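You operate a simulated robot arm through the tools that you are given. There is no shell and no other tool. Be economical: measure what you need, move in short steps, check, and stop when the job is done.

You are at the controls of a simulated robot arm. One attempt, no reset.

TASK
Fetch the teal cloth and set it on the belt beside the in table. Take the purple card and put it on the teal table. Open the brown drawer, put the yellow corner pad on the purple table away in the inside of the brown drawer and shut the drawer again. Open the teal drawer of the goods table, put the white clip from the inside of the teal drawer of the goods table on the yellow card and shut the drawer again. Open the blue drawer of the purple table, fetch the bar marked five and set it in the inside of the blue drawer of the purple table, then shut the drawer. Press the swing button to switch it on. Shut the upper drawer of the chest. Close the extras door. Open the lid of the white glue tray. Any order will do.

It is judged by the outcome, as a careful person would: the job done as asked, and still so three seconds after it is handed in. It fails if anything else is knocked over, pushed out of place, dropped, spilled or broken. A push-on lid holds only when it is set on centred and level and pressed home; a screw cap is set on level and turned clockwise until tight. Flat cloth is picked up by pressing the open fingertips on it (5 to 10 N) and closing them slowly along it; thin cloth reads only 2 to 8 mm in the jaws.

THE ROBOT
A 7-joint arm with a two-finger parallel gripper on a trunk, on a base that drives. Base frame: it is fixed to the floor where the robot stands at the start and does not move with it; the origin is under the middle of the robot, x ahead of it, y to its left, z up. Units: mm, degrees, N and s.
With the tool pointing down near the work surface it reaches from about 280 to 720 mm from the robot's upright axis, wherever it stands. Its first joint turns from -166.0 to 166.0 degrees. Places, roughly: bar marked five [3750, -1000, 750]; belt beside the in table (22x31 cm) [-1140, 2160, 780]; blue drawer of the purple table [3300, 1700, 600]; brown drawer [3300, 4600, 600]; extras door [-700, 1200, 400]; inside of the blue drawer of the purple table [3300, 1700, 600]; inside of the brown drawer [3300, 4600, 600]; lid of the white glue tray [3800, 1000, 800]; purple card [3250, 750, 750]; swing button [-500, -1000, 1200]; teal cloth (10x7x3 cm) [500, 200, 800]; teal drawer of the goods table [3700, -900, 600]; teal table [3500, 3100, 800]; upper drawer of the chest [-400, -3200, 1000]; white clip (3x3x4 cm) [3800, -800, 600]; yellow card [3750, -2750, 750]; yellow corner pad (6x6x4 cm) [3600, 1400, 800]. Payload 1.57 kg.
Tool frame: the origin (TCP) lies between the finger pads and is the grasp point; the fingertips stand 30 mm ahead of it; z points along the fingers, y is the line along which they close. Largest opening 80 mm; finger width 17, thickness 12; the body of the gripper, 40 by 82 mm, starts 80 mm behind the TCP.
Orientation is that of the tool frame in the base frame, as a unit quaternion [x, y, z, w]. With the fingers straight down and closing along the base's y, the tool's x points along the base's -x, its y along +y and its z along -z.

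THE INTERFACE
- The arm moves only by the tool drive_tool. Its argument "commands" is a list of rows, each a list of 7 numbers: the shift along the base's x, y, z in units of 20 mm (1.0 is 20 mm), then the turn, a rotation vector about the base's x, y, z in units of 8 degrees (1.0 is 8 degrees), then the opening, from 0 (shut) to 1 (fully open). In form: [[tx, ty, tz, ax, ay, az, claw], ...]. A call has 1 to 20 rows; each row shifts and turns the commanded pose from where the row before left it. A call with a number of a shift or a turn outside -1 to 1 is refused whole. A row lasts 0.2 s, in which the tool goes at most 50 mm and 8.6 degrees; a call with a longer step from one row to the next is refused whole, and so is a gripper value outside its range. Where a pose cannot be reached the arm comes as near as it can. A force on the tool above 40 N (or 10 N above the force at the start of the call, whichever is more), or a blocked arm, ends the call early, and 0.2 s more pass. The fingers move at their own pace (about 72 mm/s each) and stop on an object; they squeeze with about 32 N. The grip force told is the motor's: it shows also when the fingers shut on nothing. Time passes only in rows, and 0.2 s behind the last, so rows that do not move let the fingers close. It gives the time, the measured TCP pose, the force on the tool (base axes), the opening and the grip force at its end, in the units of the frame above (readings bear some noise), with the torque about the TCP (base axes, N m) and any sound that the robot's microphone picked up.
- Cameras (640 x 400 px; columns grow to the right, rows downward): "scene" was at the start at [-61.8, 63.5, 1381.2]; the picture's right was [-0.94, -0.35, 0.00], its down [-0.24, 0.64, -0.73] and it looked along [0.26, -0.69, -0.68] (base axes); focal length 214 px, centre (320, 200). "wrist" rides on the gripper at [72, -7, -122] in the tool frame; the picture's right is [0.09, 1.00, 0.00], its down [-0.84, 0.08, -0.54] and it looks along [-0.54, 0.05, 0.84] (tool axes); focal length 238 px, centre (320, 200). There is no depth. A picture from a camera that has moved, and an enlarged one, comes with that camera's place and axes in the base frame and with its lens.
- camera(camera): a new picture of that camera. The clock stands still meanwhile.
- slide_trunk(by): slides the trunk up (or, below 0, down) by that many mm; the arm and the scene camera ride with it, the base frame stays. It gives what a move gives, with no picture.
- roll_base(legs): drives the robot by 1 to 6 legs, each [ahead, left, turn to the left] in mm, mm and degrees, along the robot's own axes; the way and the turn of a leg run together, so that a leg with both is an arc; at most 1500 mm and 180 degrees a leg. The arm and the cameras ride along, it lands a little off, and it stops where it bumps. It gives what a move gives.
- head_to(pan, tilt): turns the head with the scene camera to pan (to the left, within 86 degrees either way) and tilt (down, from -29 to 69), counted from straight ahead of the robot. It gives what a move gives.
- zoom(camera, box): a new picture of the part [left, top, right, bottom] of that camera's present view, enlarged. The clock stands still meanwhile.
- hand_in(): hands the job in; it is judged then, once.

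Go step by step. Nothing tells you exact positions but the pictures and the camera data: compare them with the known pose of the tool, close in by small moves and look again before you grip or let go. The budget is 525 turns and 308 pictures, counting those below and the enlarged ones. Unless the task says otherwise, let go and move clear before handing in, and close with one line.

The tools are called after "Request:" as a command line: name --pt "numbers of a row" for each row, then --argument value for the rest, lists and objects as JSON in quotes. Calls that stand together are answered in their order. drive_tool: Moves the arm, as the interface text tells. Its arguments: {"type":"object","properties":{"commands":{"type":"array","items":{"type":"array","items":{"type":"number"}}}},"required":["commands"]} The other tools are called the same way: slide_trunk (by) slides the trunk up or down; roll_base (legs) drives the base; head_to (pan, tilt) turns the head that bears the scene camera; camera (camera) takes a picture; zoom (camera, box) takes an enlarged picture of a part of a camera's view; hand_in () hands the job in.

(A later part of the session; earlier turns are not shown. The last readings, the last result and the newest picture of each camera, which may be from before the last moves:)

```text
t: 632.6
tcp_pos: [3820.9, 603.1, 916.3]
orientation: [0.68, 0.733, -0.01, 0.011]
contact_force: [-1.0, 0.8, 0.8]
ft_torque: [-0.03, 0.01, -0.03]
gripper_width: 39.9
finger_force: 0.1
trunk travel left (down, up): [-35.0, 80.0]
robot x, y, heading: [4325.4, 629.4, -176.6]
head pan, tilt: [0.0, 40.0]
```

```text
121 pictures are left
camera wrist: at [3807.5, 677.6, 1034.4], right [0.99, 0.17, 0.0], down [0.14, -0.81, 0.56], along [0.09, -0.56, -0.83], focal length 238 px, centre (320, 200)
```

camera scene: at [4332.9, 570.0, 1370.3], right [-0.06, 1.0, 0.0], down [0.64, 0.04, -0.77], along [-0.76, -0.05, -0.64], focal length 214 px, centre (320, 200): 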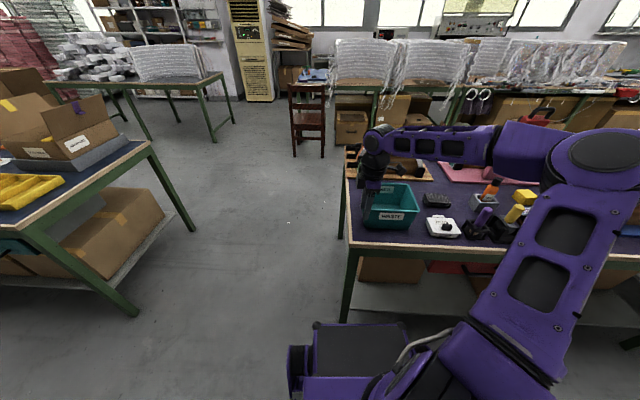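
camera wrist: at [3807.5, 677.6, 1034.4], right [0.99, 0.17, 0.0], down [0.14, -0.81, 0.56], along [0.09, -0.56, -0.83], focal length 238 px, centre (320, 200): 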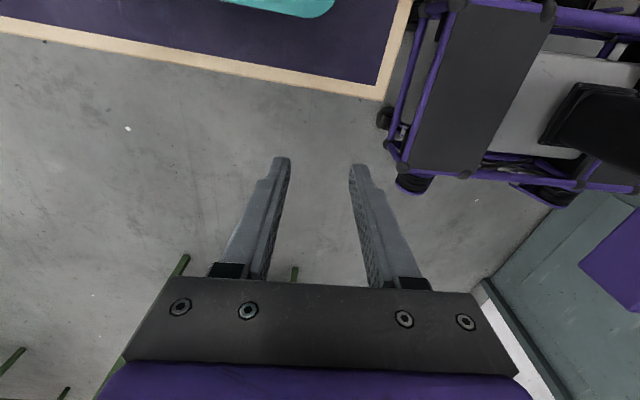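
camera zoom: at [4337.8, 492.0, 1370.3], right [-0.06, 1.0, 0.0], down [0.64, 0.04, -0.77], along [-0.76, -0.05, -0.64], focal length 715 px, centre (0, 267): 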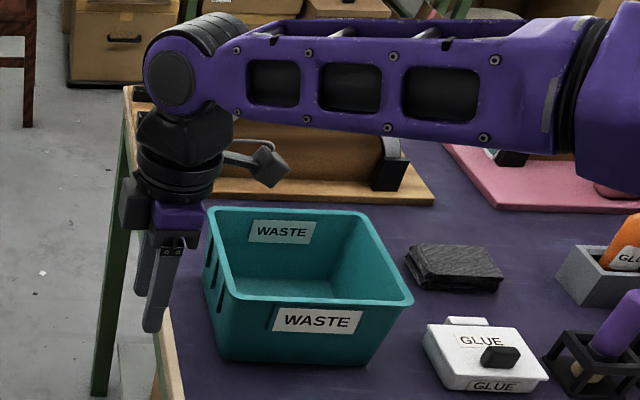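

The bin seems essentially unmoved (I'll verify later from the old viewpoint). Retract and raise the arm, then go to the white GLUE tray.

Request:
drive_tool --pt "0.8 0 0.5 0 0.1 0 0" --pt "0.8 0 0.5 0 0 0 0" --pt "0.8 0 0.5 0 0 0 0" --pt "0.8 0 0.5 0 0 0 0" --pt "0.8 0 0.5 0 0 0 0" --pt "0.8 0 0.5 0 0 0 0" --pt "0.8 0 0.5 0 0 0 0" --pt "0.8 0 0.5 0 0 0 0" --pt "0.8 0 0.5 0 0 0 0"

Request:
roll_base --legs '[[0, -330, -3.4]]'

Request:
camera --camera "scene"

Request:
zoom --camera "scene" --box '[300, 120, 492, 240]'

```text
t: 634.6
tcp_pos: [3966.1, 602.8, 1005.4]
orientation: [0.68, 0.733, -0.015, 0.004]
contact_force: [-0.3, 0.1, -0.2]
ft_torque: [0.0, 0.0, 0.01]
gripper_width: 0.0
finger_force: 22.0
trunk travel left (down, up): [-35.0, 80.0]
robot x, y, heading: [4329.3, 632.9, -176.3]
head pan, tilt: [0.0, 40.0]
```

```text
t: 638.4
tcp_pos: [3955.2, 957.5, 1005.1]
orientation: [0.702, 0.712, -0.015, 0.004]
contact_force: [-0.5, 0.0, 0.0]
ft_torque: [0.01, 0.0, -0.01]
gripper_width: 0.0
finger_force: 21.2
trunk travel left (down, up): [-35.0, 80.0]
robot x, y, heading: [4321.3, 966.3, -180.2]
head pan, tilt: [0.0, 40.0]
```

```text
120 pictures are left
camera scene: at [4319.1, 824.4, 1370.3], right [0.0, 1.0, 0.0], down [0.64, 0.0, -0.77], along [-0.77, 0.0, -0.64], focal length 214 px, centre (320, 200)
```

scene: 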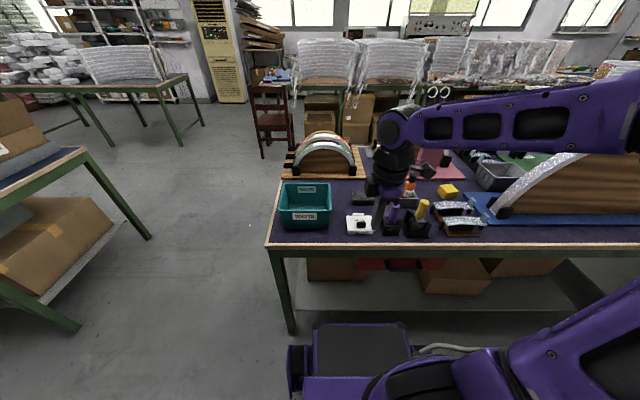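

```text
3.33 times, centred on (396, 180) of scene
camera zoom: at [4319.1, 824.4, 1370.3], right [0.0, 1.0, 0.0], down [0.64, 0.0, -0.77], along [-0.77, 0.0, -0.64], focal length 715 px, centre (67, 267)
```

zoom: 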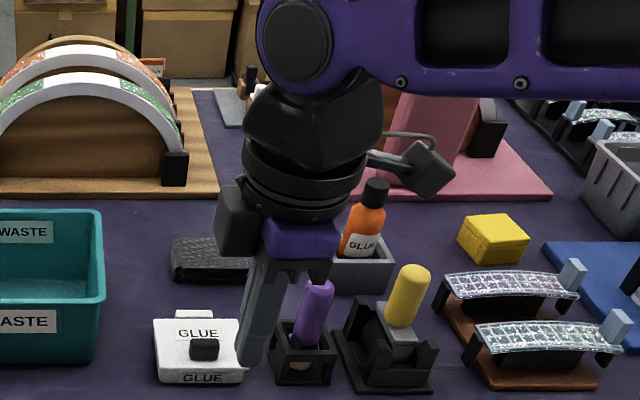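

The yellow pad is at about (3600,1363); the white GLUE tray's black knob is at about (3812,965), hinged at its far (-x) side. Rotate the gripper to close along y and move above the knob.

Request:
drive_tool --pt "-0.5 0 0 0 0.15 -1 0.5" --pt "-0.5 0 0 0 0 -1 0.5" --pt "-0.5 0 0 0 0 -1 0.5" --pt "-0.5 0 0 0 0 -1 0.5" --pt "-0.5 0 0 0 0 -1 0.5" --pt "-0.5 0 0 0 0 -1 0.5" --pt "-0.5 0 0 0 0 -1 0.5" --pt "-0.5 0 0 0 0 -1 0.5" --pt "-0.5 0 0 0 0 -1 0.5" --pt "-0.5 0.1 0 0 0 -1 0.5" --pt "-0.5 0.1 0 0 0 -1 0.5" --pt "-0.5 0.1 0 0 0 -0.35 0.5" --pt "-0.5 0 -0.5 0 0 0 0.5"

Request:
camera --camera "wrist"

Request:
zoom --camera "scene" --box '[320, 170, 416, 230]'

```text
t: 641.2
tcp_pos: [3823.9, 963.5, 994.2]
orientation: [1.0, -0.002, -0.015, -0.019]
contact_force: [-0.5, -0.3, 0.1]
ft_torque: [0.01, 0.02, -0.01]
gripper_width: 39.9
finger_force: 0.1
trunk travel left (down, up): [-35.0, 80.0]
robot x, y, heading: [4319.6, 963.4, -179.9]
head pan, tilt: [0.0, 40.0]
```

```text
118 pictures are left
camera wrist: at [3898.3, 965.6, 1113.0], right [0.09, -1.0, -0.04], down [-0.82, -0.1, 0.56], along [-0.56, -0.02, -0.83], focal length 238 px, centre (320, 200)
```

wrist: 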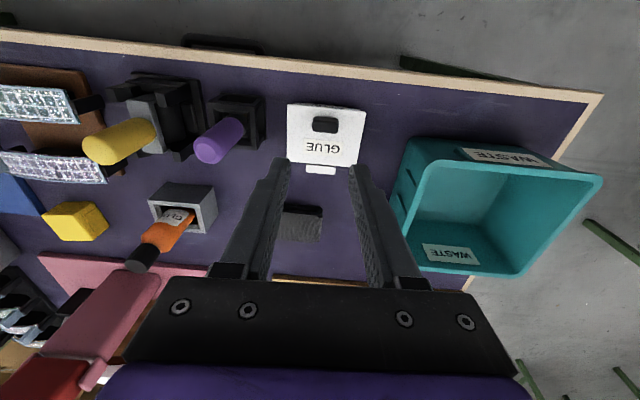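

```text
6.67 times, centred on (368, 200) of scene
camera zoom: at [4319.2, 824.3, 1370.3], right [0.0, 1.0, 0.0], down [0.64, 0.0, -0.77], along [-0.77, 0.0, -0.64], focal length 1430 px, centre (0, 200)
```

zoom: 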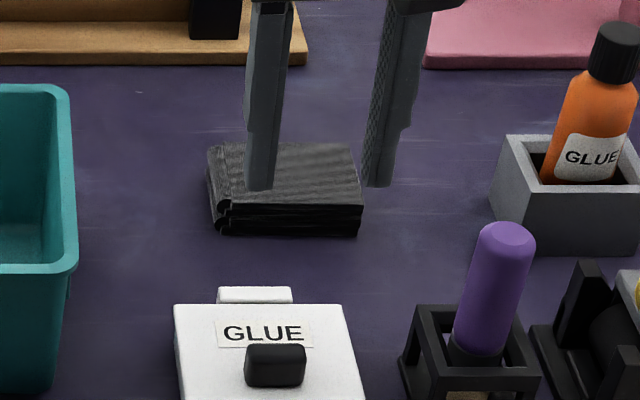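

Request:
drive_tool --pt "-0.2 0 -0.8 -0.27 -0.21 0 0.65" --pt "-0.2 0 -1 0 0 0 0.65" --pt "0 0 -1 0 0 0 0.65" --pt "0 0 -1 0 0 0 0.65" --pt "0 0 -1 0 0 0 0.65" --pt "0 0 -0.6 0 0 0 0.65" --pt "0 0 0 0 0 0 0.65"

Request:
camera --camera "wrist"

Request:
zoom --camera "scene" --box '[320, 190, 416, 250]'

```text
t: 642.8
tcp_pos: [3816.0, 963.7, 886.0]
orientation: [1.0, 0.0, 0.001, 0.001]
contact_force: [0.0, -0.3, 0.1]
ft_torque: [0.01, 0.03, -0.01]
gripper_width: 52.2
finger_force: 0.0
trunk travel left (down, up): [-35.0, 80.0]
robot x, y, heading: [4316.2, 962.4, -180.1]
head pan, tilt: [0.0, 40.0]
```

```text
116 pictures are left
camera wrist: at [3886.9, 970.3, 1007.3], right [0.09, -1.0, 0.0], down [-0.84, -0.08, 0.54], along [-0.54, -0.05, -0.84], focal length 238 px, centre (320, 200)
```

wrist: 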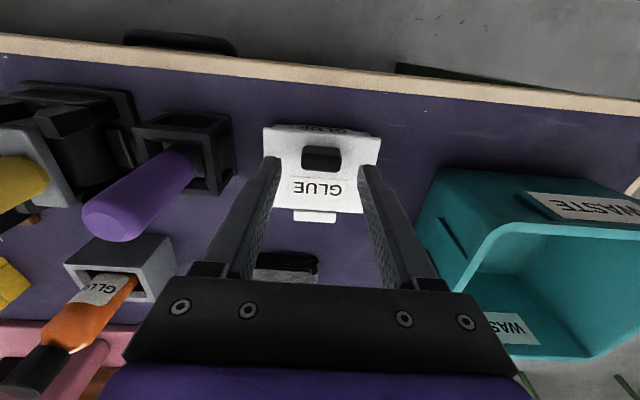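

```text
6.67 times, centred on (368, 220) of scene
camera zoom: at [4319.1, 824.4, 1370.3], right [0.0, 1.0, 0.0], down [0.64, 0.0, -0.77], along [-0.77, 0.0, -0.64], focal length 1430 px, centre (0, 67)
```

zoom: 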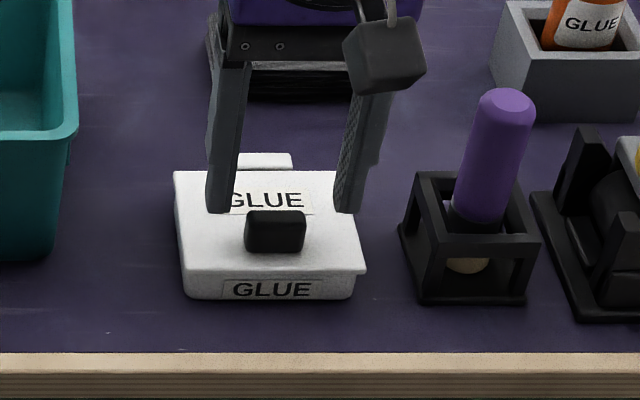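

Request:
drive_tool --pt "0 -0.05 -0.5 0 0 0 0.65" --pt "0 0 -0.4 0 0 0 0.65" --pt "0 0 -0.2 0 0 0 0.65" --pt "0 0 0 0 0 0 0.65"

Request:
drive_tool --pt "0 0 0 0 0 0 0.5" --pt "0 0 0 0 0 0 0.3" --pt "0 0 0 0 0 0 0" --pt "0 0 0 0 0 0 0" --pt "0 0 0 0 0 0 0"

Request:
camera --camera "wrist"

Request:
zoom --camera "scene" --box '[320, 190, 416, 250]'

```text
t: 643.8
tcp_pos: [3817.0, 962.2, 864.7]
orientation: [1.0, 0.0, 0.001, 0.001]
contact_force: [-0.5, -0.1, 0.1]
ft_torque: [0.02, -0.01, 0.03]
gripper_width: 52.0
finger_force: 0.1
trunk travel left (down, up): [-35.0, 80.0]
robot x, y, heading: [4317.1, 963.0, -180.2]
head pan, tilt: [0.0, 40.0]
```

```text
t: 645.0
tcp_pos: [3817.6, 962.7, 864.6]
orientation: [1.0, -0.001, 0.001, 0.001]
contact_force: [-0.3, 5.6, -0.5]
ft_torque: [0.22, -0.05, 0.01]
gripper_width: 29.3
finger_force: 38.7
trunk travel left (down, up): [-35.0, 80.0]
robot x, y, heading: [4314.4, 965.6, 180.2]
head pan, tilt: [0.0, 40.0]
```

```text
114 pictures are left
camera wrist: at [3888.0, 969.3, 985.2], right [0.09, -1.0, 0.0], down [-0.84, -0.08, 0.54], along [-0.54, -0.05, -0.84], focal length 238 px, centre (320, 200)
```

wrist: 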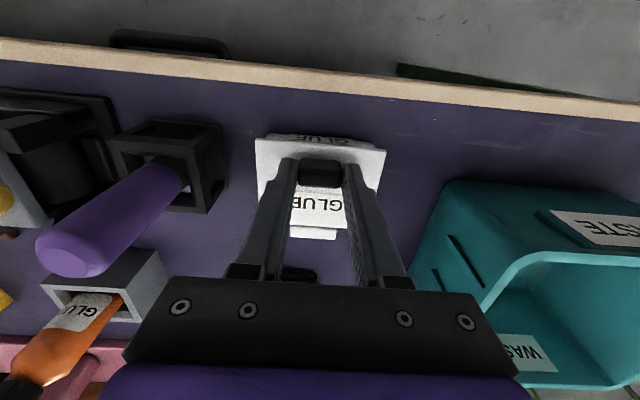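

```text
6.67 times, centred on (368, 220) of scene
camera zoom: at [4319.1, 824.8, 1370.3], right [0.0, 1.0, 0.0], down [0.64, 0.0, -0.77], along [-0.77, 0.0, -0.64], focal length 1430 px, centre (0, 67)
```

zoom: 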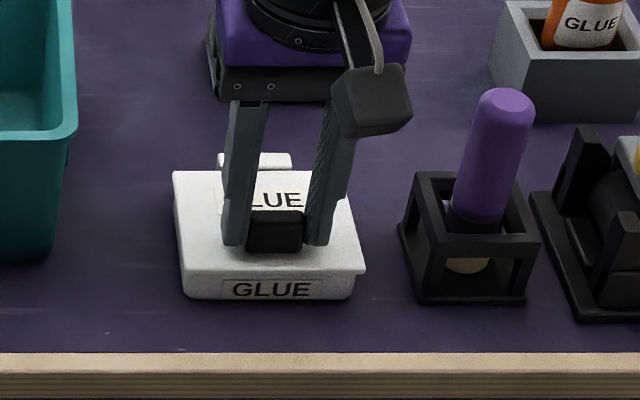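

Knob gripped. Lift the lid along its hinge arc, first 20°, watching forces.

Request:
drive_tool --pt "-0.08 0 0.23 0 0 0 0" --pt "-0.08 0 0.23 0 0 0 0" --pt "-0.12 0 0.21 0 0 0 0" --pt "-0.12 0 0.21 0 0 0 0" --pt "0 0 0 0 0 0 0"

Request:
zoom --camera "scene" --box '[320, 190, 416, 250]'

```text
t: 646.2
tcp_pos: [3810.0, 962.5, 881.4]
orientation: [1.0, 0.0, 0.003, 0.002]
contact_force: [15.9, 2.4, -11.1]
ft_torque: [0.1, -1.4, -0.01]
gripper_width: 29.9
finger_force: 39.0
trunk travel left (down, up): [-35.0, 80.0]
robot x, y, heading: [4313.3, 961.7, -180.0]
head pan, tilt: [0.0, 40.0]
```

```text
6.67 times, centred on (368, 220) of scene
camera zoom: at [4319.4, 824.5, 1370.4], right [0.0, 1.0, 0.0], down [0.64, 0.0, -0.77], along [-0.77, 0.0, -0.64], focal length 1430 px, centre (0, 67)
```

zoom: 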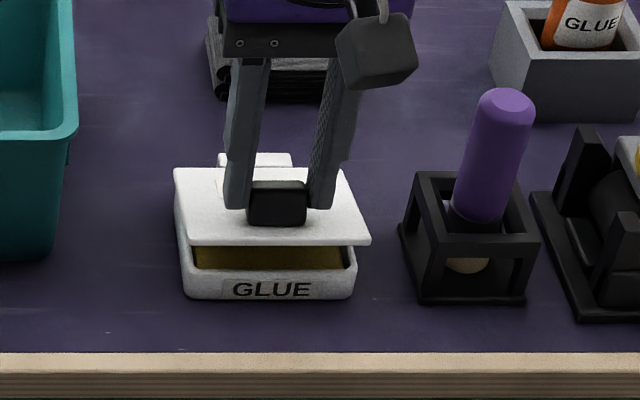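

Request:
drive_tool --pt "-0.26 0 0.18 0 -0.7 0 0" --pt "-0.27 0 0.17 0 -0.7 0 0" --pt "-0.28 0 0.15 0 -0.7 0 0" --pt "-0.29 0 0.13 0 -0.7 0 0" --pt "0 0 0 0 0 0 0"

Request:
zoom --camera "scene" --box '[320, 190, 416, 250]'

```text
t: 647.4
tcp_pos: [3787.9, 963.2, 895.4]
orientation: [0.981, 0.0, 0.195, 0.001]
contact_force: [-3.3, 4.5, 20.4]
ft_torque: [0.12, 0.87, 0.06]
gripper_width: 30.2
finger_force: 39.1
trunk travel left (down, up): [-35.0, 80.0]
robot x, y, heading: [4311.7, 963.7, 179.7]
head pan, tilt: [0.0, 40.0]
```

```text
6.67 times, centred on (368, 220) of scene
camera zoom: at [4320.2, 824.7, 1370.4], right [0.0, 1.0, 0.0], down [0.64, 0.0, -0.77], along [-0.77, 0.0, -0.64], focal length 1430 px, centre (0, 67)
```

zoom: 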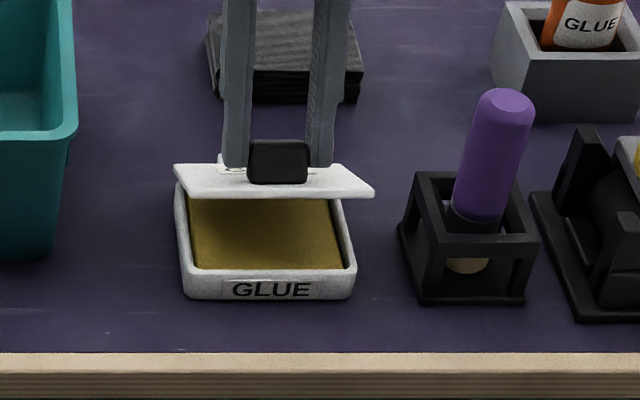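

Request:
drive_tool --pt "-0.22 0 0.14 0 -0.5 0 0" --pt "-0.24 0 0.1 0 -0.5 0 0" --pt "-0.24 0 0.06 0 -0.5 0 0" --pt "-0.25 0 0.02 0 -0.5 0 0" --pt "-0.25 0 0.0 0 -0.3 0 0" --pt "0 0 0 0 0 0 0"

Request:
zoom --camera "scene" --box '[320, 180, 416, 240]'

```text
t: 648.8
tcp_pos: [3767.7, 963.7, 899.9]
orientation: [0.937, 0.0, 0.351, 0.001]
contact_force: [2.8, 2.4, 7.4]
ft_torque: [0.29, -0.15, 0.1]
gripper_width: 29.7
finger_force: 39.4
trunk travel left (down, up): [-35.0, 80.0]
robot x, y, heading: [4316.7, 962.1, -179.9]
head pan, tilt: [0.0, 40.0]
```

```text
6.67 times, centred on (368, 210) of scene
camera zoom: at [4319.9, 824.5, 1370.2], right [0.0, 1.0, 0.0], down [0.64, 0.0, -0.77], along [-0.77, 0.0, -0.64], focal length 1430 px, centre (0, 133)
```

zoom: 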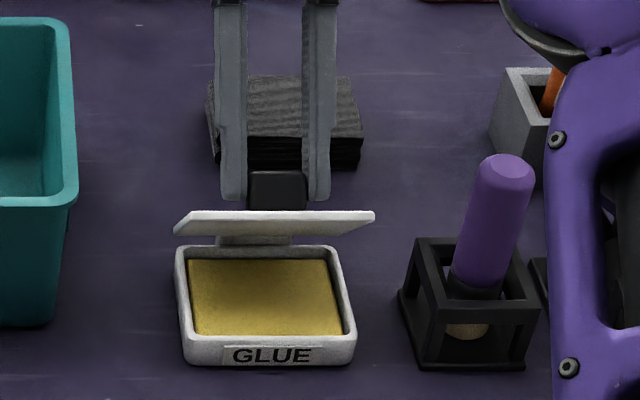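

Request:
camera --camera "scene"

Request:
camera --camera "wrist"

```text
109 pictures are left
camera scene: at [4319.9, 824.5, 1370.2], right [0.0, 1.0, 0.0], down [0.64, 0.0, -0.77], along [-0.77, 0.0, -0.64], focal length 214 px, centre (320, 200)
```

scene: 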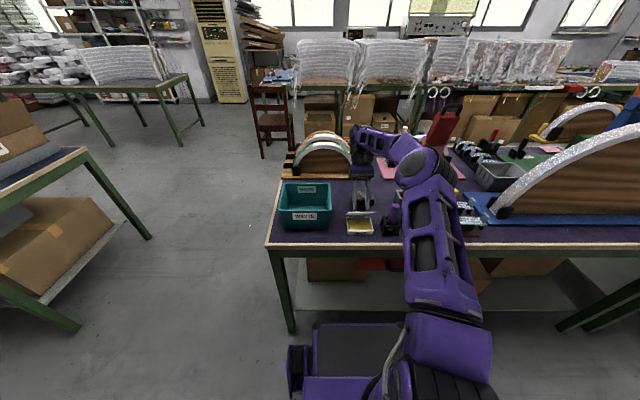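

```text
108 pictures are left
camera wrist: at [3740.0, 969.5, 1038.8], right [0.07, -1.0, 0.06], down [-0.99, -0.08, -0.14], along [0.14, -0.05, -0.99], focal length 238 px, centre (320, 200)
```

wrist: 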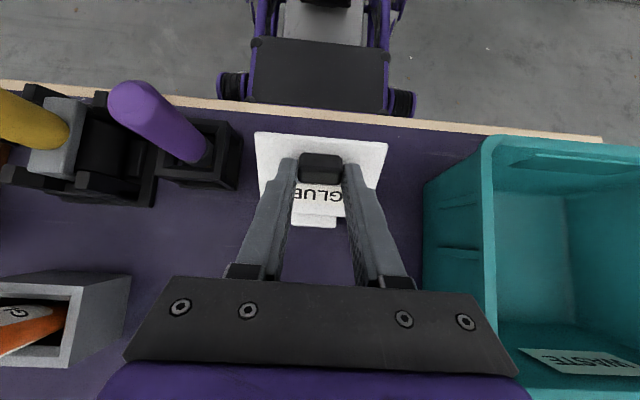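

Request:
drive_tool --pt "-0.25 0 -0.03 0 -0.4 0 0" --pt "-0.25 0 -0.05 0 -0.4 0 0" --pt "-0.25 0 -0.06 0 -0.4 0 0" --pt "-0.25 0 -0.08 0 -0.4 0 0" --pt "-0.25 0 -0.1 0 -0.4 0 0" --pt "-0.25 0 -0.1 0 -0.2 0 0" --pt "0 0 0 0 0 0 0"

Request:
zoom --camera "scene" --box '[320, 180, 416, 240]'

Request:
camera --camera "wrist"

```text
t: 649.4
tcp_pos: [3785.5, 962.8, 890.2]
orientation: [0.924, 0.005, 0.383, 0.005]
contact_force: [-4.6, -5.5, -10.3]
ft_torque: [0.33, 0.01, -0.19]
gripper_width: 29.5
finger_force: 39.0
out of reach, approached as far as the arm can: row 1, 2
trunk travel left (down, up): [-35.0, 80.0]
robot x, y, heading: [4316.9, 960.3, -179.9]
head pan, tilt: [0.0, 40.0]
stopped in row 2: the force on the tool passed its limit at 45 N (the readings are from after the stop); the commanded pose is now the measured one
```

```text
6.67 times, centred on (368, 210) of scene
camera zoom: at [4317.8, 823.5, 1369.8], right [0.0, 1.0, 0.0], down [0.64, 0.0, -0.77], along [-0.77, 0.0, -0.64], focal length 1430 px, centre (0, 133)
```

zoom: 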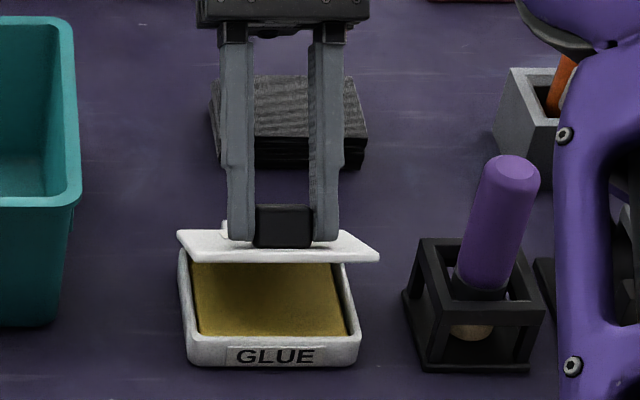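

```text
106 pictures are left
camera wrist: at [3748.5, 971.1, 1026.0], right [0.07, -0.99, 0.08], down [-0.97, -0.08, -0.21], along [0.21, -0.06, -0.97], focal length 238 px, centre (320, 200)
```

wrist: 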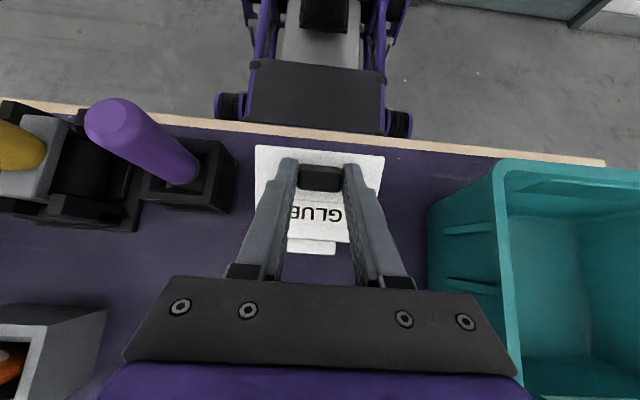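

The arm hit a reach limit. I'll keep the tilt constant and continue by translation only.

Request:
drive_tool --pt "-0.3 0 0.26 0 0 0 0" --pt "-0.34 0 0.22 0 0 0 0" --pt "-0.36 0 0.16 0 0.1 0 0" --pt "0 0 0 0 0 0 0"

Request:
zoom --camera "scene" --box '[320, 180, 416, 240]'

```text
t: 650.4
tcp_pos: [3778.9, 963.9, 899.2]
orientation: [0.927, 0.005, 0.376, 0.007]
contact_force: [-0.7, -22.1, -24.9]
ft_torque: [-0.07, -0.64, -0.23]
gripper_width: 29.3
finger_force: 39.0
out of reach, approached as far as the arm can: row 1, 2, 3
trunk travel left (down, up): [-35.0, 80.0]
robot x, y, heading: [4319.8, 961.4, -179.9]
head pan, tilt: [0.0, 40.0]
```

```text
6.67 times, centred on (368, 210) of scene
camera zoom: at [4317.4, 822.4, 1370.1], right [0.0, 1.0, 0.0], down [0.64, 0.0, -0.77], along [-0.77, 0.0, -0.64], focal length 1430 px, centre (0, 133)
```

zoom: 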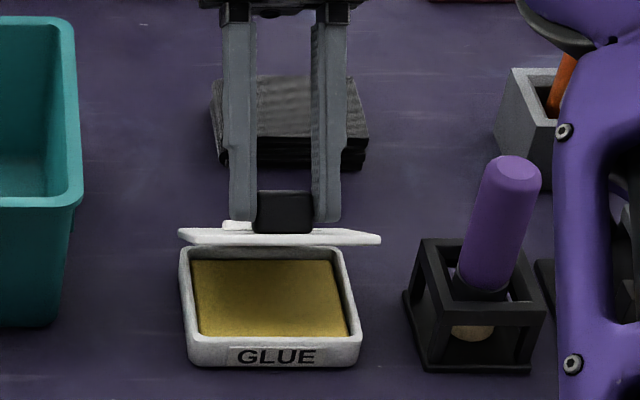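

Request:
drive_tool --pt "-0.1 0 0.1 0 0.5 0 0" --pt "-0.12 0 0.1 0 0.5 0 0" --pt "-0.14 0 0.08 0 0.5 0 0" --pt "-0.16 0 0.06 0 0.5 0 0" --pt "-0.16 0 0.04 0 0.4 0 0" --pt "0 0 0 0 0 0 0"

Request:
zoom --camera "scene" --box '[320, 180, 416, 240]'

```text
t: 651.8
tcp_pos: [3768.7, 962.7, 911.5]
orientation: [0.976, 0.006, 0.216, 0.007]
contact_force: [20.8, -21.1, 16.6]
ft_torque: [-0.36, -1.51, -0.31]
gripper_width: 29.6
finger_force: 39.3
trunk travel left (down, up): [-35.0, 80.0]
robot x, y, heading: [4315.4, 963.8, -179.9]
head pan, tilt: [0.0, 40.0]
```

```text
6.67 times, centred on (368, 210) of scene
camera zoom: at [4321.4, 822.7, 1370.4], right [0.0, 1.0, 0.0], down [0.64, 0.0, -0.77], along [-0.77, 0.0, -0.64], focal length 1430 px, centre (0, 133)
```

zoom: 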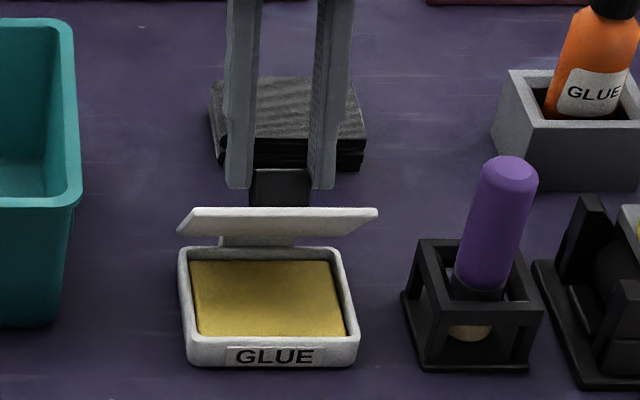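

Request:
drive_tool --pt "-0.3 -0.08 0.1 0 0.3 0 0" --pt "-0.3 0 0.07 0 0.3 0 0" --pt "-0.3 0 0.03 0 0.3 0 0" --pt "-0.3 0 0.0 0 0.2 0 0" --pt "0 0 0 0 0 0 0"

Request:
zoom --camera "scene" --box '[320, 180, 416, 240]'

```text
t: 653.0
tcp_pos: [3743.8, 962.3, 913.5]
orientation: [0.99, 0.006, 0.141, 0.004]
contact_force: [15.4, -14.2, 3.9]
ft_torque: [0.14, -1.37, -0.26]
gripper_width: 29.6
finger_force: 38.4
trunk travel left (down, up): [-35.0, 80.0]
robot x, y, heading: [4316.3, 962.7, -179.7]
head pan, tilt: [0.0, 40.0]
```

```text
6.67 times, centred on (368, 210) of scene
camera zoom: at [4320.2, 823.0, 1370.1], right [0.0, 1.0, 0.0], down [0.64, 0.0, -0.77], along [-0.77, 0.0, -0.64], focal length 1430 px, centre (0, 133)
```

zoom: 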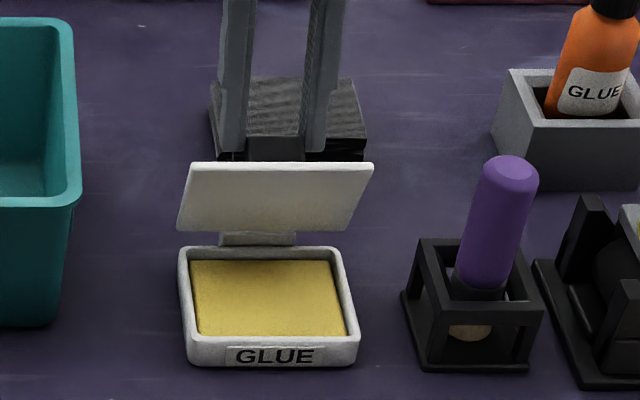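

Request:
drive_tool --pt "-0.35 -0.05 -0.05 0 0.2 0 0" --pt "-0.35 0 -0.1 0 0.2 0 0" --pt "-0.35 0 -0.15 0 0.1 0 0" --pt "-0.3 0 -0.18 0 0 0 0" --pt "0 0 0 0 0 0 0"

Request:
zoom --camera "scene" --box '[320, 180, 416, 240]'

```text
t: 654.2
tcp_pos: [3716.0, 963.8, 901.7]
orientation: [0.994, 0.007, 0.106, 0.004]
contact_force: [0.0, 0.1, -0.8]
ft_torque: [0.01, 0.0, 0.02]
gripper_width: 0.0
finger_force: 21.4
trunk travel left (down, up): [-35.0, 80.0]
robot x, y, heading: [4313.6, 963.6, -180.0]
head pan, tilt: [0.0, 40.0]
```

```text
6.67 times, centred on (368, 210) of scene
camera zoom: at [4318.8, 824.2, 1370.2], right [0.0, 1.0, 0.0], down [0.64, 0.0, -0.77], along [-0.77, 0.0, -0.64], focal length 1430 px, centre (0, 133)
```

zoom: 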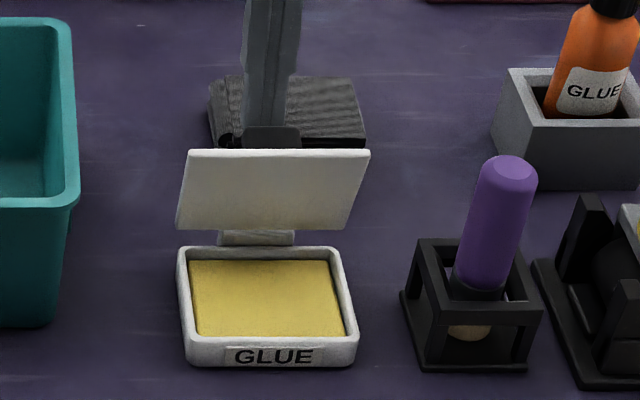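

The knob slipped free with the lid about upright or past. Withdraw up and away, and see whether it stays open.

Request:
drive_tool --pt "-0.4 0 0 0 0 0 0" --pt "-0.2 0 0.5 0 0 0 0" --pt "0 0 1 0 0.3 0 0" --pt "0 0 1 0 0.3 0 0" --pt "0 0 1 0 0.3 0 0" --pt "0 0 1 0 0.3 0 0" --pt "0 0 1 0 0.3 0 0"

Request:
zoom --camera "scene" --box '[320, 170, 416, 230]'

Request:
camera --camera "wrist"

```text
t: 655.8
tcp_pos: [3704.4, 963.2, 1012.6]
orientation: [1.0, 0.005, 0.001, 0.003]
contact_force: [-0.5, 0.2, -0.9]
ft_torque: [0.0, 0.01, 0.0]
gripper_width: 0.1
finger_force: 21.2
trunk travel left (down, up): [-35.0, 80.0]
robot x, y, heading: [4315.5, 963.5, -180.2]
head pan, tilt: [0.0, 40.0]
```

```text
6.67 times, centred on (368, 200) of scene
camera zoom: at [4318.8, 824.1, 1370.3], right [0.0, 1.0, 0.0], down [0.64, 0.0, -0.77], along [-0.77, 0.0, -0.64], focal length 1430 px, centre (0, 200)
```

zoom: 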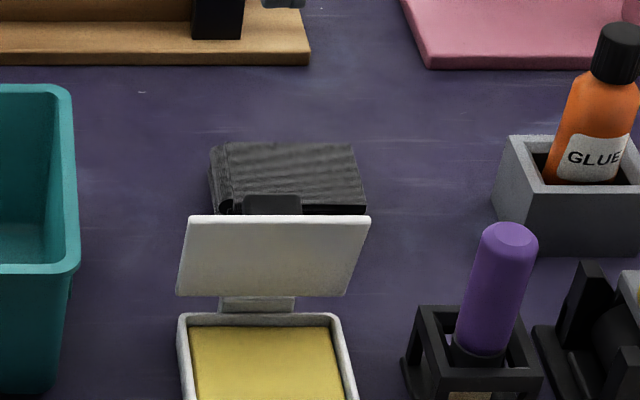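

```text
100 pictures are left
camera wrist: at [3774.2, 971.8, 1134.2], right [0.1, -0.99, 0.01], down [-0.84, -0.08, 0.54], along [-0.54, -0.06, -0.84], focal length 238 px, centre (320, 200)
```

wrist: 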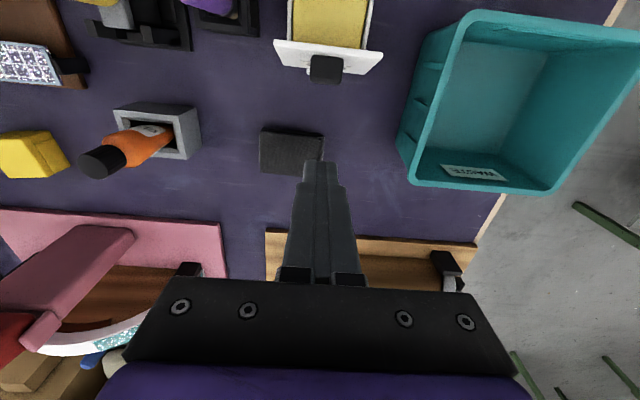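

The lid stands open on its own. Now the yellow corner pad: retract, raise, and shift along the table.

Request:
drive_tool --pt "1 0 0.5 0 0 0 0.5" --pt "1 0 0.5 0 0 0 0.5" --pt "1 0 0.5 0 0 0 0.5" --pt "1 0 0.5 0 0 0 0.9" --pt "1 0 0 0 0 0 0.9" --pt "1 0 0 0 0 0 0.9" --pt "1 0 0 0 0 0 0.9" --pt "1 0 0 0 0 0 0.9" --pt "1 0 0 0 0 0 0.9" --pt "1 0 0 0 0 0 0.9"

Request:
roll_base --legs '[[0, -380, 0], [110, 0, 0]]'

Request:
camera --camera "scene"

Request:
camera --camera "wrist"

```text
t: 658.0
tcp_pos: [3905.0, 963.1, 1052.3]
orientation: [1.0, 0.006, 0.003, 0.004]
contact_force: [0.4, 0.3, 0.4]
ft_torque: [-0.02, -0.02, 0.03]
gripper_width: 71.9
finger_force: 0.0
trunk travel left (down, up): [-35.0, 80.0]
robot x, y, heading: [4312.3, 962.9, -180.0]
head pan, tilt: [0.0, 40.0]
```

```text
t: 663.0
tcp_pos: [3797.0, 1348.3, 1052.1]
orientation: [1.0, 0.001, 0.003, 0.003]
contact_force: [0.2, 0.2, 0.4]
ft_torque: [0.02, 0.0, 0.01]
gripper_width: 72.0
finger_force: 0.0
trunk travel left (down, up): [-35.0, 80.0]
robot x, y, heading: [4205.5, 1345.2, 179.3]
head pan, tilt: [0.0, 40.0]
```

```text
99 pictures are left
camera scene: at [4209.8, 1204.4, 1370.3], right [0.01, 1.0, 0.0], down [0.64, -0.01, -0.77], along [-0.77, 0.01, -0.64], focal length 214 px, centre (320, 200)
```

scene: 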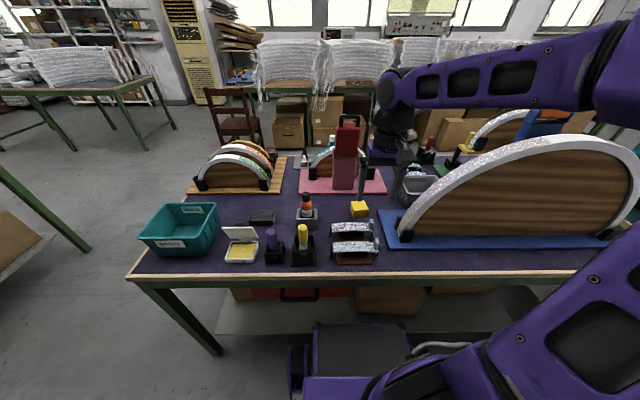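

```text
98 pictures are left
camera wrist: at [3867.6, 1355.3, 1173.0], right [0.09, -1.0, 0.01], down [-0.84, -0.07, 0.54], along [-0.54, -0.06, -0.84], focal length 238 px, centre (320, 200)
```

wrist: 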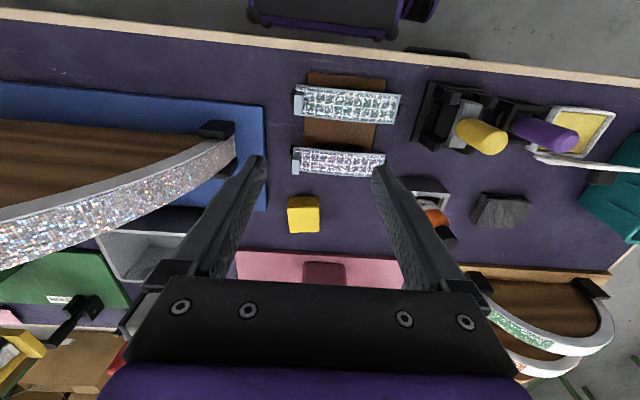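

Request:
zoom --camera "scene" --box '[300, 170, 428, 250]'

Request:
zoom --camera "wrist" --box '[240, 140, 400, 240]'

```text
5.00 times, centred on (364, 210) of scene
camera zoom: at [4209.8, 1204.4, 1370.3], right [0.01, 1.0, 0.0], down [0.64, -0.01, -0.77], along [-0.77, 0.01, -0.64], focal length 1072 px, centre (100, 150)
```

zoom: 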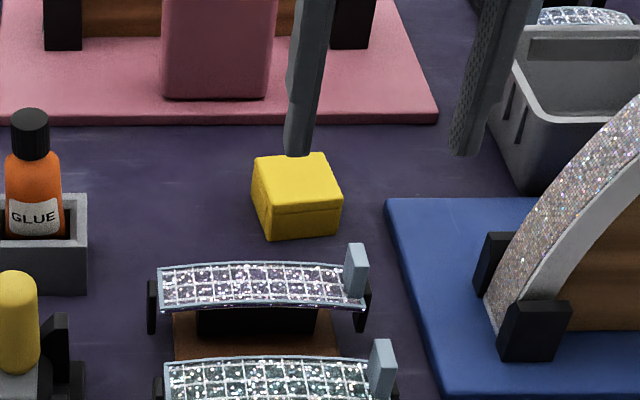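

```text
4.00 times, centred on (320, 190) of wrist
camera zoom: at [3867.6, 1355.3, 1173.0], right [0.09, -1.0, 0.01], down [-0.84, -0.07, 0.54], along [-0.54, -0.06, -0.84], focal length 953 px, centre (320, 240)
```

zoom: 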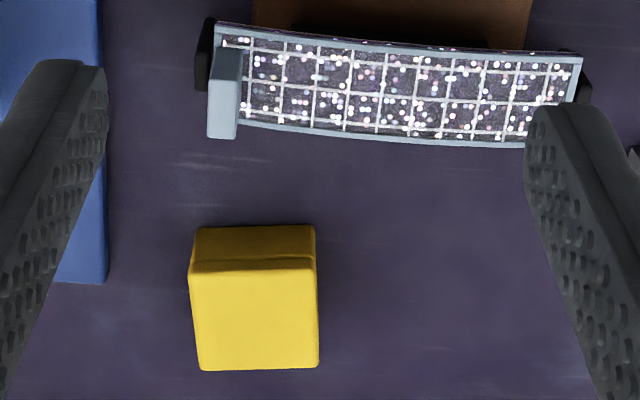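

The pad is a block at about (3613,1358), about 57 mm wide along y. Move over and descend.

Request:
drive_tool --pt "-0.92 0.05 0 0 0 0 0.95" --pt "-0.92 0.05 0 0 0 0 0.95" --pt "-0.92 0.05 0 0 0 0 0.95" --pt "-0.92 0.05 0 0 0 0 0.95" --pt "-0.92 0.05 0 0 0 0 0.95" --pt "-0.92 0.05 0 0 0 0 0.95" --pt "-0.92 0.05 0 0 0 0 0.95" --pt "-0.92 0.05 0 0 0 0 0.95" --pt "-0.92 0.05 -0.5 0 0 0 0.95" --pt "-0.92 0.05 -0.8 0 0 0 0.95" --pt "0 0 -1 0 0 0 0.95" --pt "0 0 -1 0 0 0 0.95" --pt "0 0 -1 0 0 0 0.95" --pt "0 0 -1 0 0 0 0.95" --pt "0 0 -1 0 0 0 0.95"

Request:
camera --camera "wrist"

Request:
zoom --camera "scene" --box '[300, 150, 428, 230]'

```text
t: 666.2
tcp_pos: [3614.8, 1357.6, 926.9]
orientation: [1.0, 0.0, 0.003, 0.004]
contact_force: [0.1, -0.8, 0.0]
ft_torque: [0.03, 0.01, -0.04]
gripper_width: 75.8
finger_force: 0.1
trunk travel left (down, up): [-35.0, 80.0]
robot x, y, heading: [4203.7, 1343.3, 179.5]
head pan, tilt: [0.0, 40.0]
```

```text
95 pictures are left
camera wrist: at [3684.2, 1366.0, 1047.0], right [0.09, -1.0, 0.01], down [-0.84, -0.07, 0.54], along [-0.54, -0.06, -0.84], focal length 238 px, centre (320, 200)
```

wrist: 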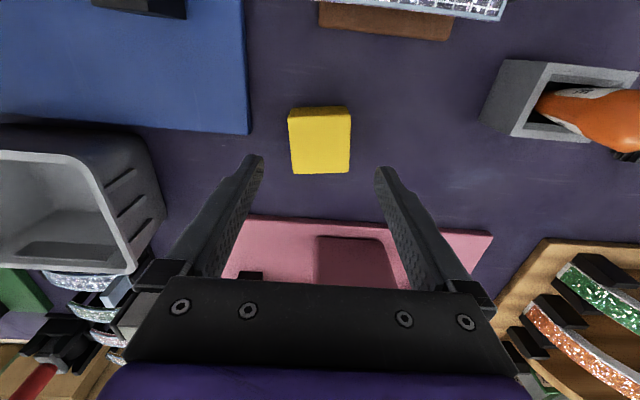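

```text
5.00 times, centred on (364, 190) of scene
camera zoom: at [4209.7, 1204.3, 1370.3], right [0.01, 1.0, 0.0], down [0.64, -0.01, -0.77], along [-0.77, 0.01, -0.64], focal length 1072 px, centre (100, 250)
```

zoom: 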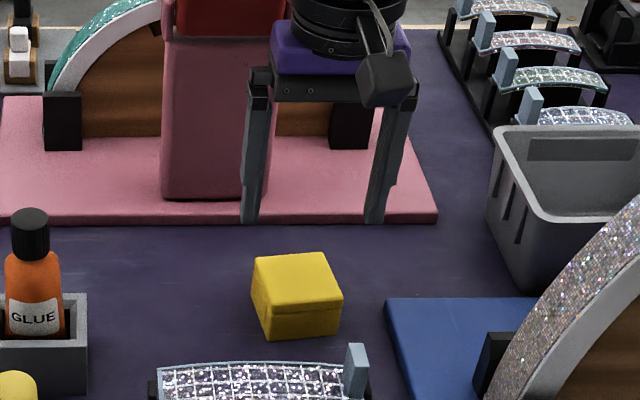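

Request:
drive_tool --pt "-0.1 0 -0.8 0 0 0 0.98" --pt "0 0 -0.8 0 0 0 0.98" --pt "0 0 -0.8 0 0 0 0.98" --pt "0 0 -0.8 0 0 0 0.98" --pt "0 0 -0.6 0 0 0 0.98" --pt "0 0 -0.4 0 0 0 0.98" --pt "0 0 0 0 0 0 0.98"

Request:
camera --camera "wrist"

```text
t: 667.8
tcp_pos: [3610.9, 1359.0, 842.5]
orientation: [1.0, 0.0, 0.002, 0.004]
contact_force: [-1.3, 0.6, -0.5]
ft_torque: [-0.01, 0.01, -0.01]
gripper_width: 78.3
finger_force: 0.0
trunk travel left (down, up): [-35.0, 80.0]
robot x, y, heading: [4206.8, 1341.9, 179.6]
head pan, tilt: [0.0, 40.0]
```

```text
93 pictures are left
camera wrist: at [3681.3, 1365.7, 963.3], right [0.09, -1.0, 0.01], down [-0.84, -0.07, 0.54], along [-0.54, -0.06, -0.84], focal length 238 px, centre (320, 200)
```

wrist: 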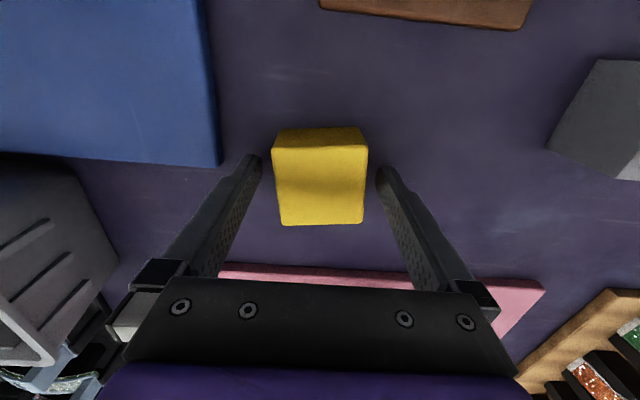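

Straddled cleanly; close and lift gently.

Request:
drive_tool --pt "0 0 -0.2 0 0 0 0.85" --pt "0 0 0 0 0 0 0.7" --pt "0 0 0 0 0 0 0.4" --pt "0 0 0 0 0 0 0" --pt "0 0 0 0 0 0 0" --pt "0 0 0 0 0 0 0" --pt "0 0 0.1 0 0 0 0" --pt "0 0 0.2 0 0 0 0" --pt "0 0 0.4 0 0 0 0" --pt "0 0 0.6 0 0 0 0" --pt "0 0 0.8 0 0 0 0" --pt "0 0 0.8 0 0 0 0" --pt "0 0 0.8 0 0 0 0" --pt "0 0 0.8 0 0 0 0" --pt "0 0 0.8 0 0 0 0" --pt "0 0 0.8 0 0 0 0" --pt "0 0 0.8 0 0 0 0" --pt "0 0 0.8 0 0 0 0" --pt "0 0 0.8 0 0 0 0" --pt "0 0 0.8 0 0 0 0"

Request:
camera --camera "wrist"

```text
t: 672.0
tcp_pos: [3611.5, 1357.9, 1023.5]
orientation: [1.0, 0.001, 0.003, 0.003]
contact_force: [-0.7, -0.1, 0.1]
ft_torque: [0.03, 0.01, 0.03]
gripper_width: 54.2
finger_force: 32.2
trunk travel left (down, up): [-35.0, 80.0]
robot x, y, heading: [4203.9, 1344.6, 179.6]
head pan, tilt: [0.0, 40.0]
```

```text
92 pictures are left
camera wrist: at [3681.6, 1364.8, 1144.2], right [0.09, -1.0, 0.01], down [-0.84, -0.07, 0.54], along [-0.54, -0.06, -0.84], focal length 238 px, centre (320, 200)
```

wrist: 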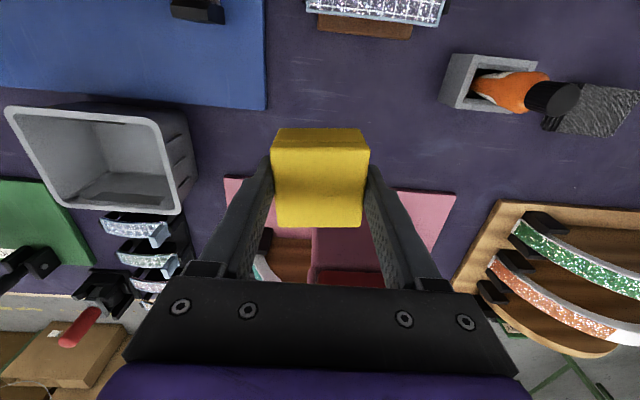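

Pad held (54 mm). Retract and drive the route back to the brown drawer, pausing in front to recheck the WASTE bin.

Request:
drive_tool --pt "0.9 0 0.1 0 0 0 0" --pt "0.9 0 0.1 0 0 0 0" --pt "0.9 0 0.1 0 0 0 0" --pt "0.9 0 0.1 0 0 0 0" --pt "0.9 0 0.1 0 0 0 0" --pt "0.9 0 0 0 0 0 0" --pt "0.9 0 0 0 0 0 0" --pt "0.9 0 0 0 0 0 0" --pt "0.9 0 0 0 0 0 0"

Request:
roll_base --legs '[[-240, 0, 0], [0, 1290, 0]]'

Request:
camera --camera "scene"

```text
t: 674.0
tcp_pos: [3772.1, 1358.7, 1032.8]
orientation: [1.0, 0.001, 0.003, 0.004]
contact_force: [-0.5, 0.4, 0.2]
ft_torque: [0.0, -0.06, 0.03]
gripper_width: 53.9
finger_force: 31.8
trunk travel left (down, up): [-35.0, 80.0]
robot x, y, heading: [4207.8, 1341.0, 179.4]
head pan, tilt: [0.0, 40.0]
```

```text
t: 687.8
tcp_pos: [4011.6, 75.8, 1033.1]
orientation: [1.0, 0.009, 0.003, 0.004]
contact_force: [0.2, 0.8, -0.4]
ft_torque: [0.0, 0.01, 0.02]
gripper_width: 53.2
finger_force: 31.9
trunk travel left (down, up): [-35.0, 80.0]
robot x, y, heading: [4449.0, 69.4, -179.6]
head pan, tilt: [0.0, 40.0]
```

```text
91 pictures are left
camera scene: at [4451.2, -70.6, 1370.3], right [-0.01, 1.0, 0.0], down [0.64, 0.0, -0.77], along [-0.77, 0.0, -0.64], focal length 214 px, centre (320, 200)
```

scene: 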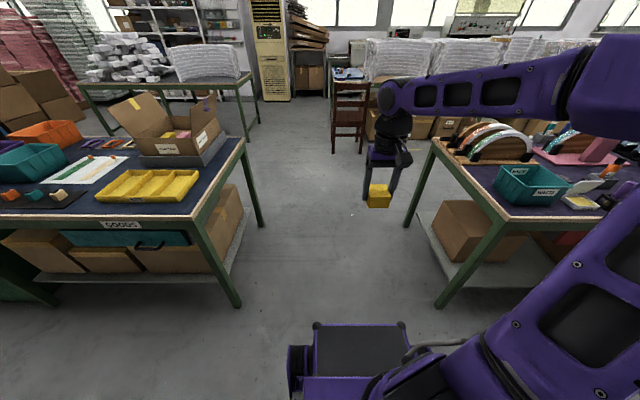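

Request:
zoom --camera "scene" --box '[420, 120, 612, 240]'

```text
3.33 times, centred on (516, 180) of scene
camera zoom: at [4451.2, -70.6, 1370.3], right [-0.01, 1.0, 0.0], down [0.64, 0.0, -0.77], along [-0.77, 0.0, -0.64], focal length 715 px, centre (-333, 267)
```

zoom: 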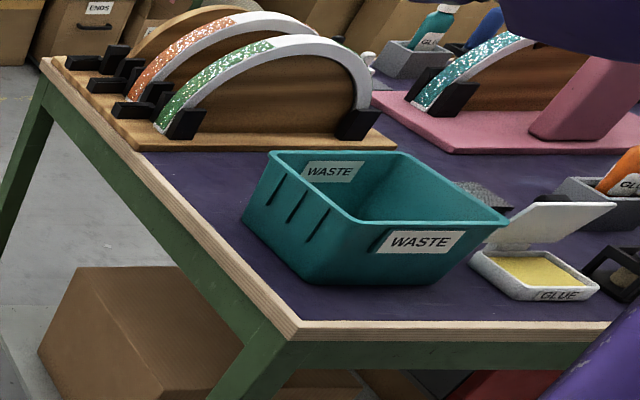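

The bin stands square to the table, practically undisturbed. Continue to the front aisle and on to the brown drawer.

Request:
roll_base --legs '[[1450, 0, 0], [500, 0, 0], [0, 0, -90], [0, 0, -90]]'

Request:
roll_base --legs '[[0, 1500, 0], [0, 1500, 0], [0, 1400, 0]]'

Request:
camera --camera "scene"

```text
t: 705.6
tcp_pos: [2897.6, 57.0, 1033.8]
orientation: [0.01, 1.0, 0.005, -0.002]
contact_force: [0.4, 0.8, -0.2]
ft_torque: [0.03, 0.01, -0.02]
gripper_width: 53.4
finger_force: 31.9
trunk travel left (down, up): [-35.0, 80.0]
robot x, y, heading: [2460.3, 82.4, -1.7]
head pan, tilt: [0.0, 40.0]
```

```text
t: 747.6
tcp_pos: [3100.1, 4446.1, 1034.0]
orientation: [0.022, 1.0, 0.004, -0.003]
contact_force: [-0.2, -0.7, -0.5]
ft_torque: [0.01, -0.02, -0.01]
gripper_width: 53.3
finger_force: 31.9
trunk travel left (down, up): [-35.0, 80.0]
robot x, y, heading: [2665.7, 4485.7, -3.3]
head pan, tilt: [0.0, 40.0]
```

```text
89 pictures are left
camera scene: at [2668.0, 4623.5, 1370.3], right [-0.05, -1.0, 0.0], down [-0.64, 0.04, -0.77], along [0.76, -0.04, -0.64], focal length 214 px, centre (320, 200)
```

scene: 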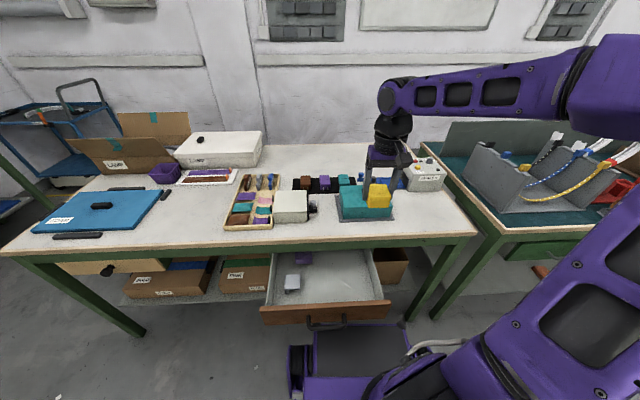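

Request:
roll_base --legs '[[-90, 40, 3.3]]'

Request:
camera --camera "wrist"

Request:
zoom --camera "scene" --box '[230, 170, 422, 290]'

```text
t: 748.7
tcp_pos: [3015.0, 4513.2, 1032.2]
orientation: [-0.008, 1.0, 0.004, -0.002]
contact_force: [0.0, 0.0, -0.7]
ft_torque: [-0.01, 0.02, 0.01]
gripper_width: 53.4
finger_force: 32.3
trunk travel left (down, up): [-35.0, 80.0]
robot x, y, heading: [2581.2, 4523.9, 0.1]
head pan, tilt: [0.0, 40.0]
```

```text
88 pictures are left
camera wrist: at [2943.3, 4505.5, 1154.1], right [-0.11, 0.99, 0.01], down [0.84, 0.09, 0.54], along [0.53, 0.06, -0.84], focal length 238 px, centre (320, 200)
```

wrist: 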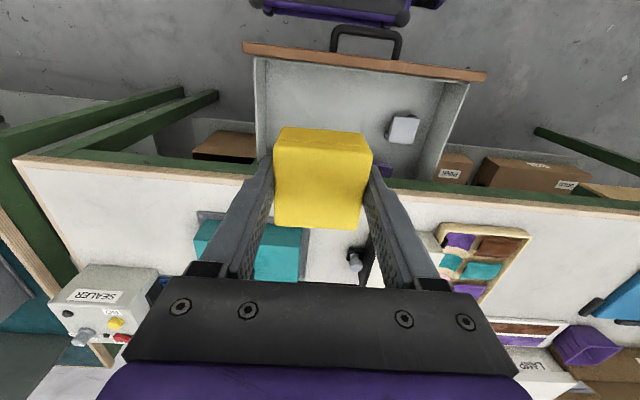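

```text
3.33 times, centred on (326, 230) of scene
camera zoom: at [2573.6, 4665.3, 1370.3], right [0.0, -1.0, 0.0], down [-0.64, 0.0, -0.77], along [0.77, 0.0, -0.64], focal length 715 px, centre (300, 100)
```

zoom: 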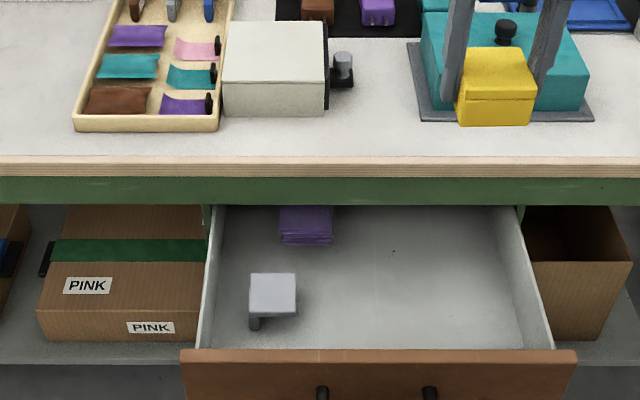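

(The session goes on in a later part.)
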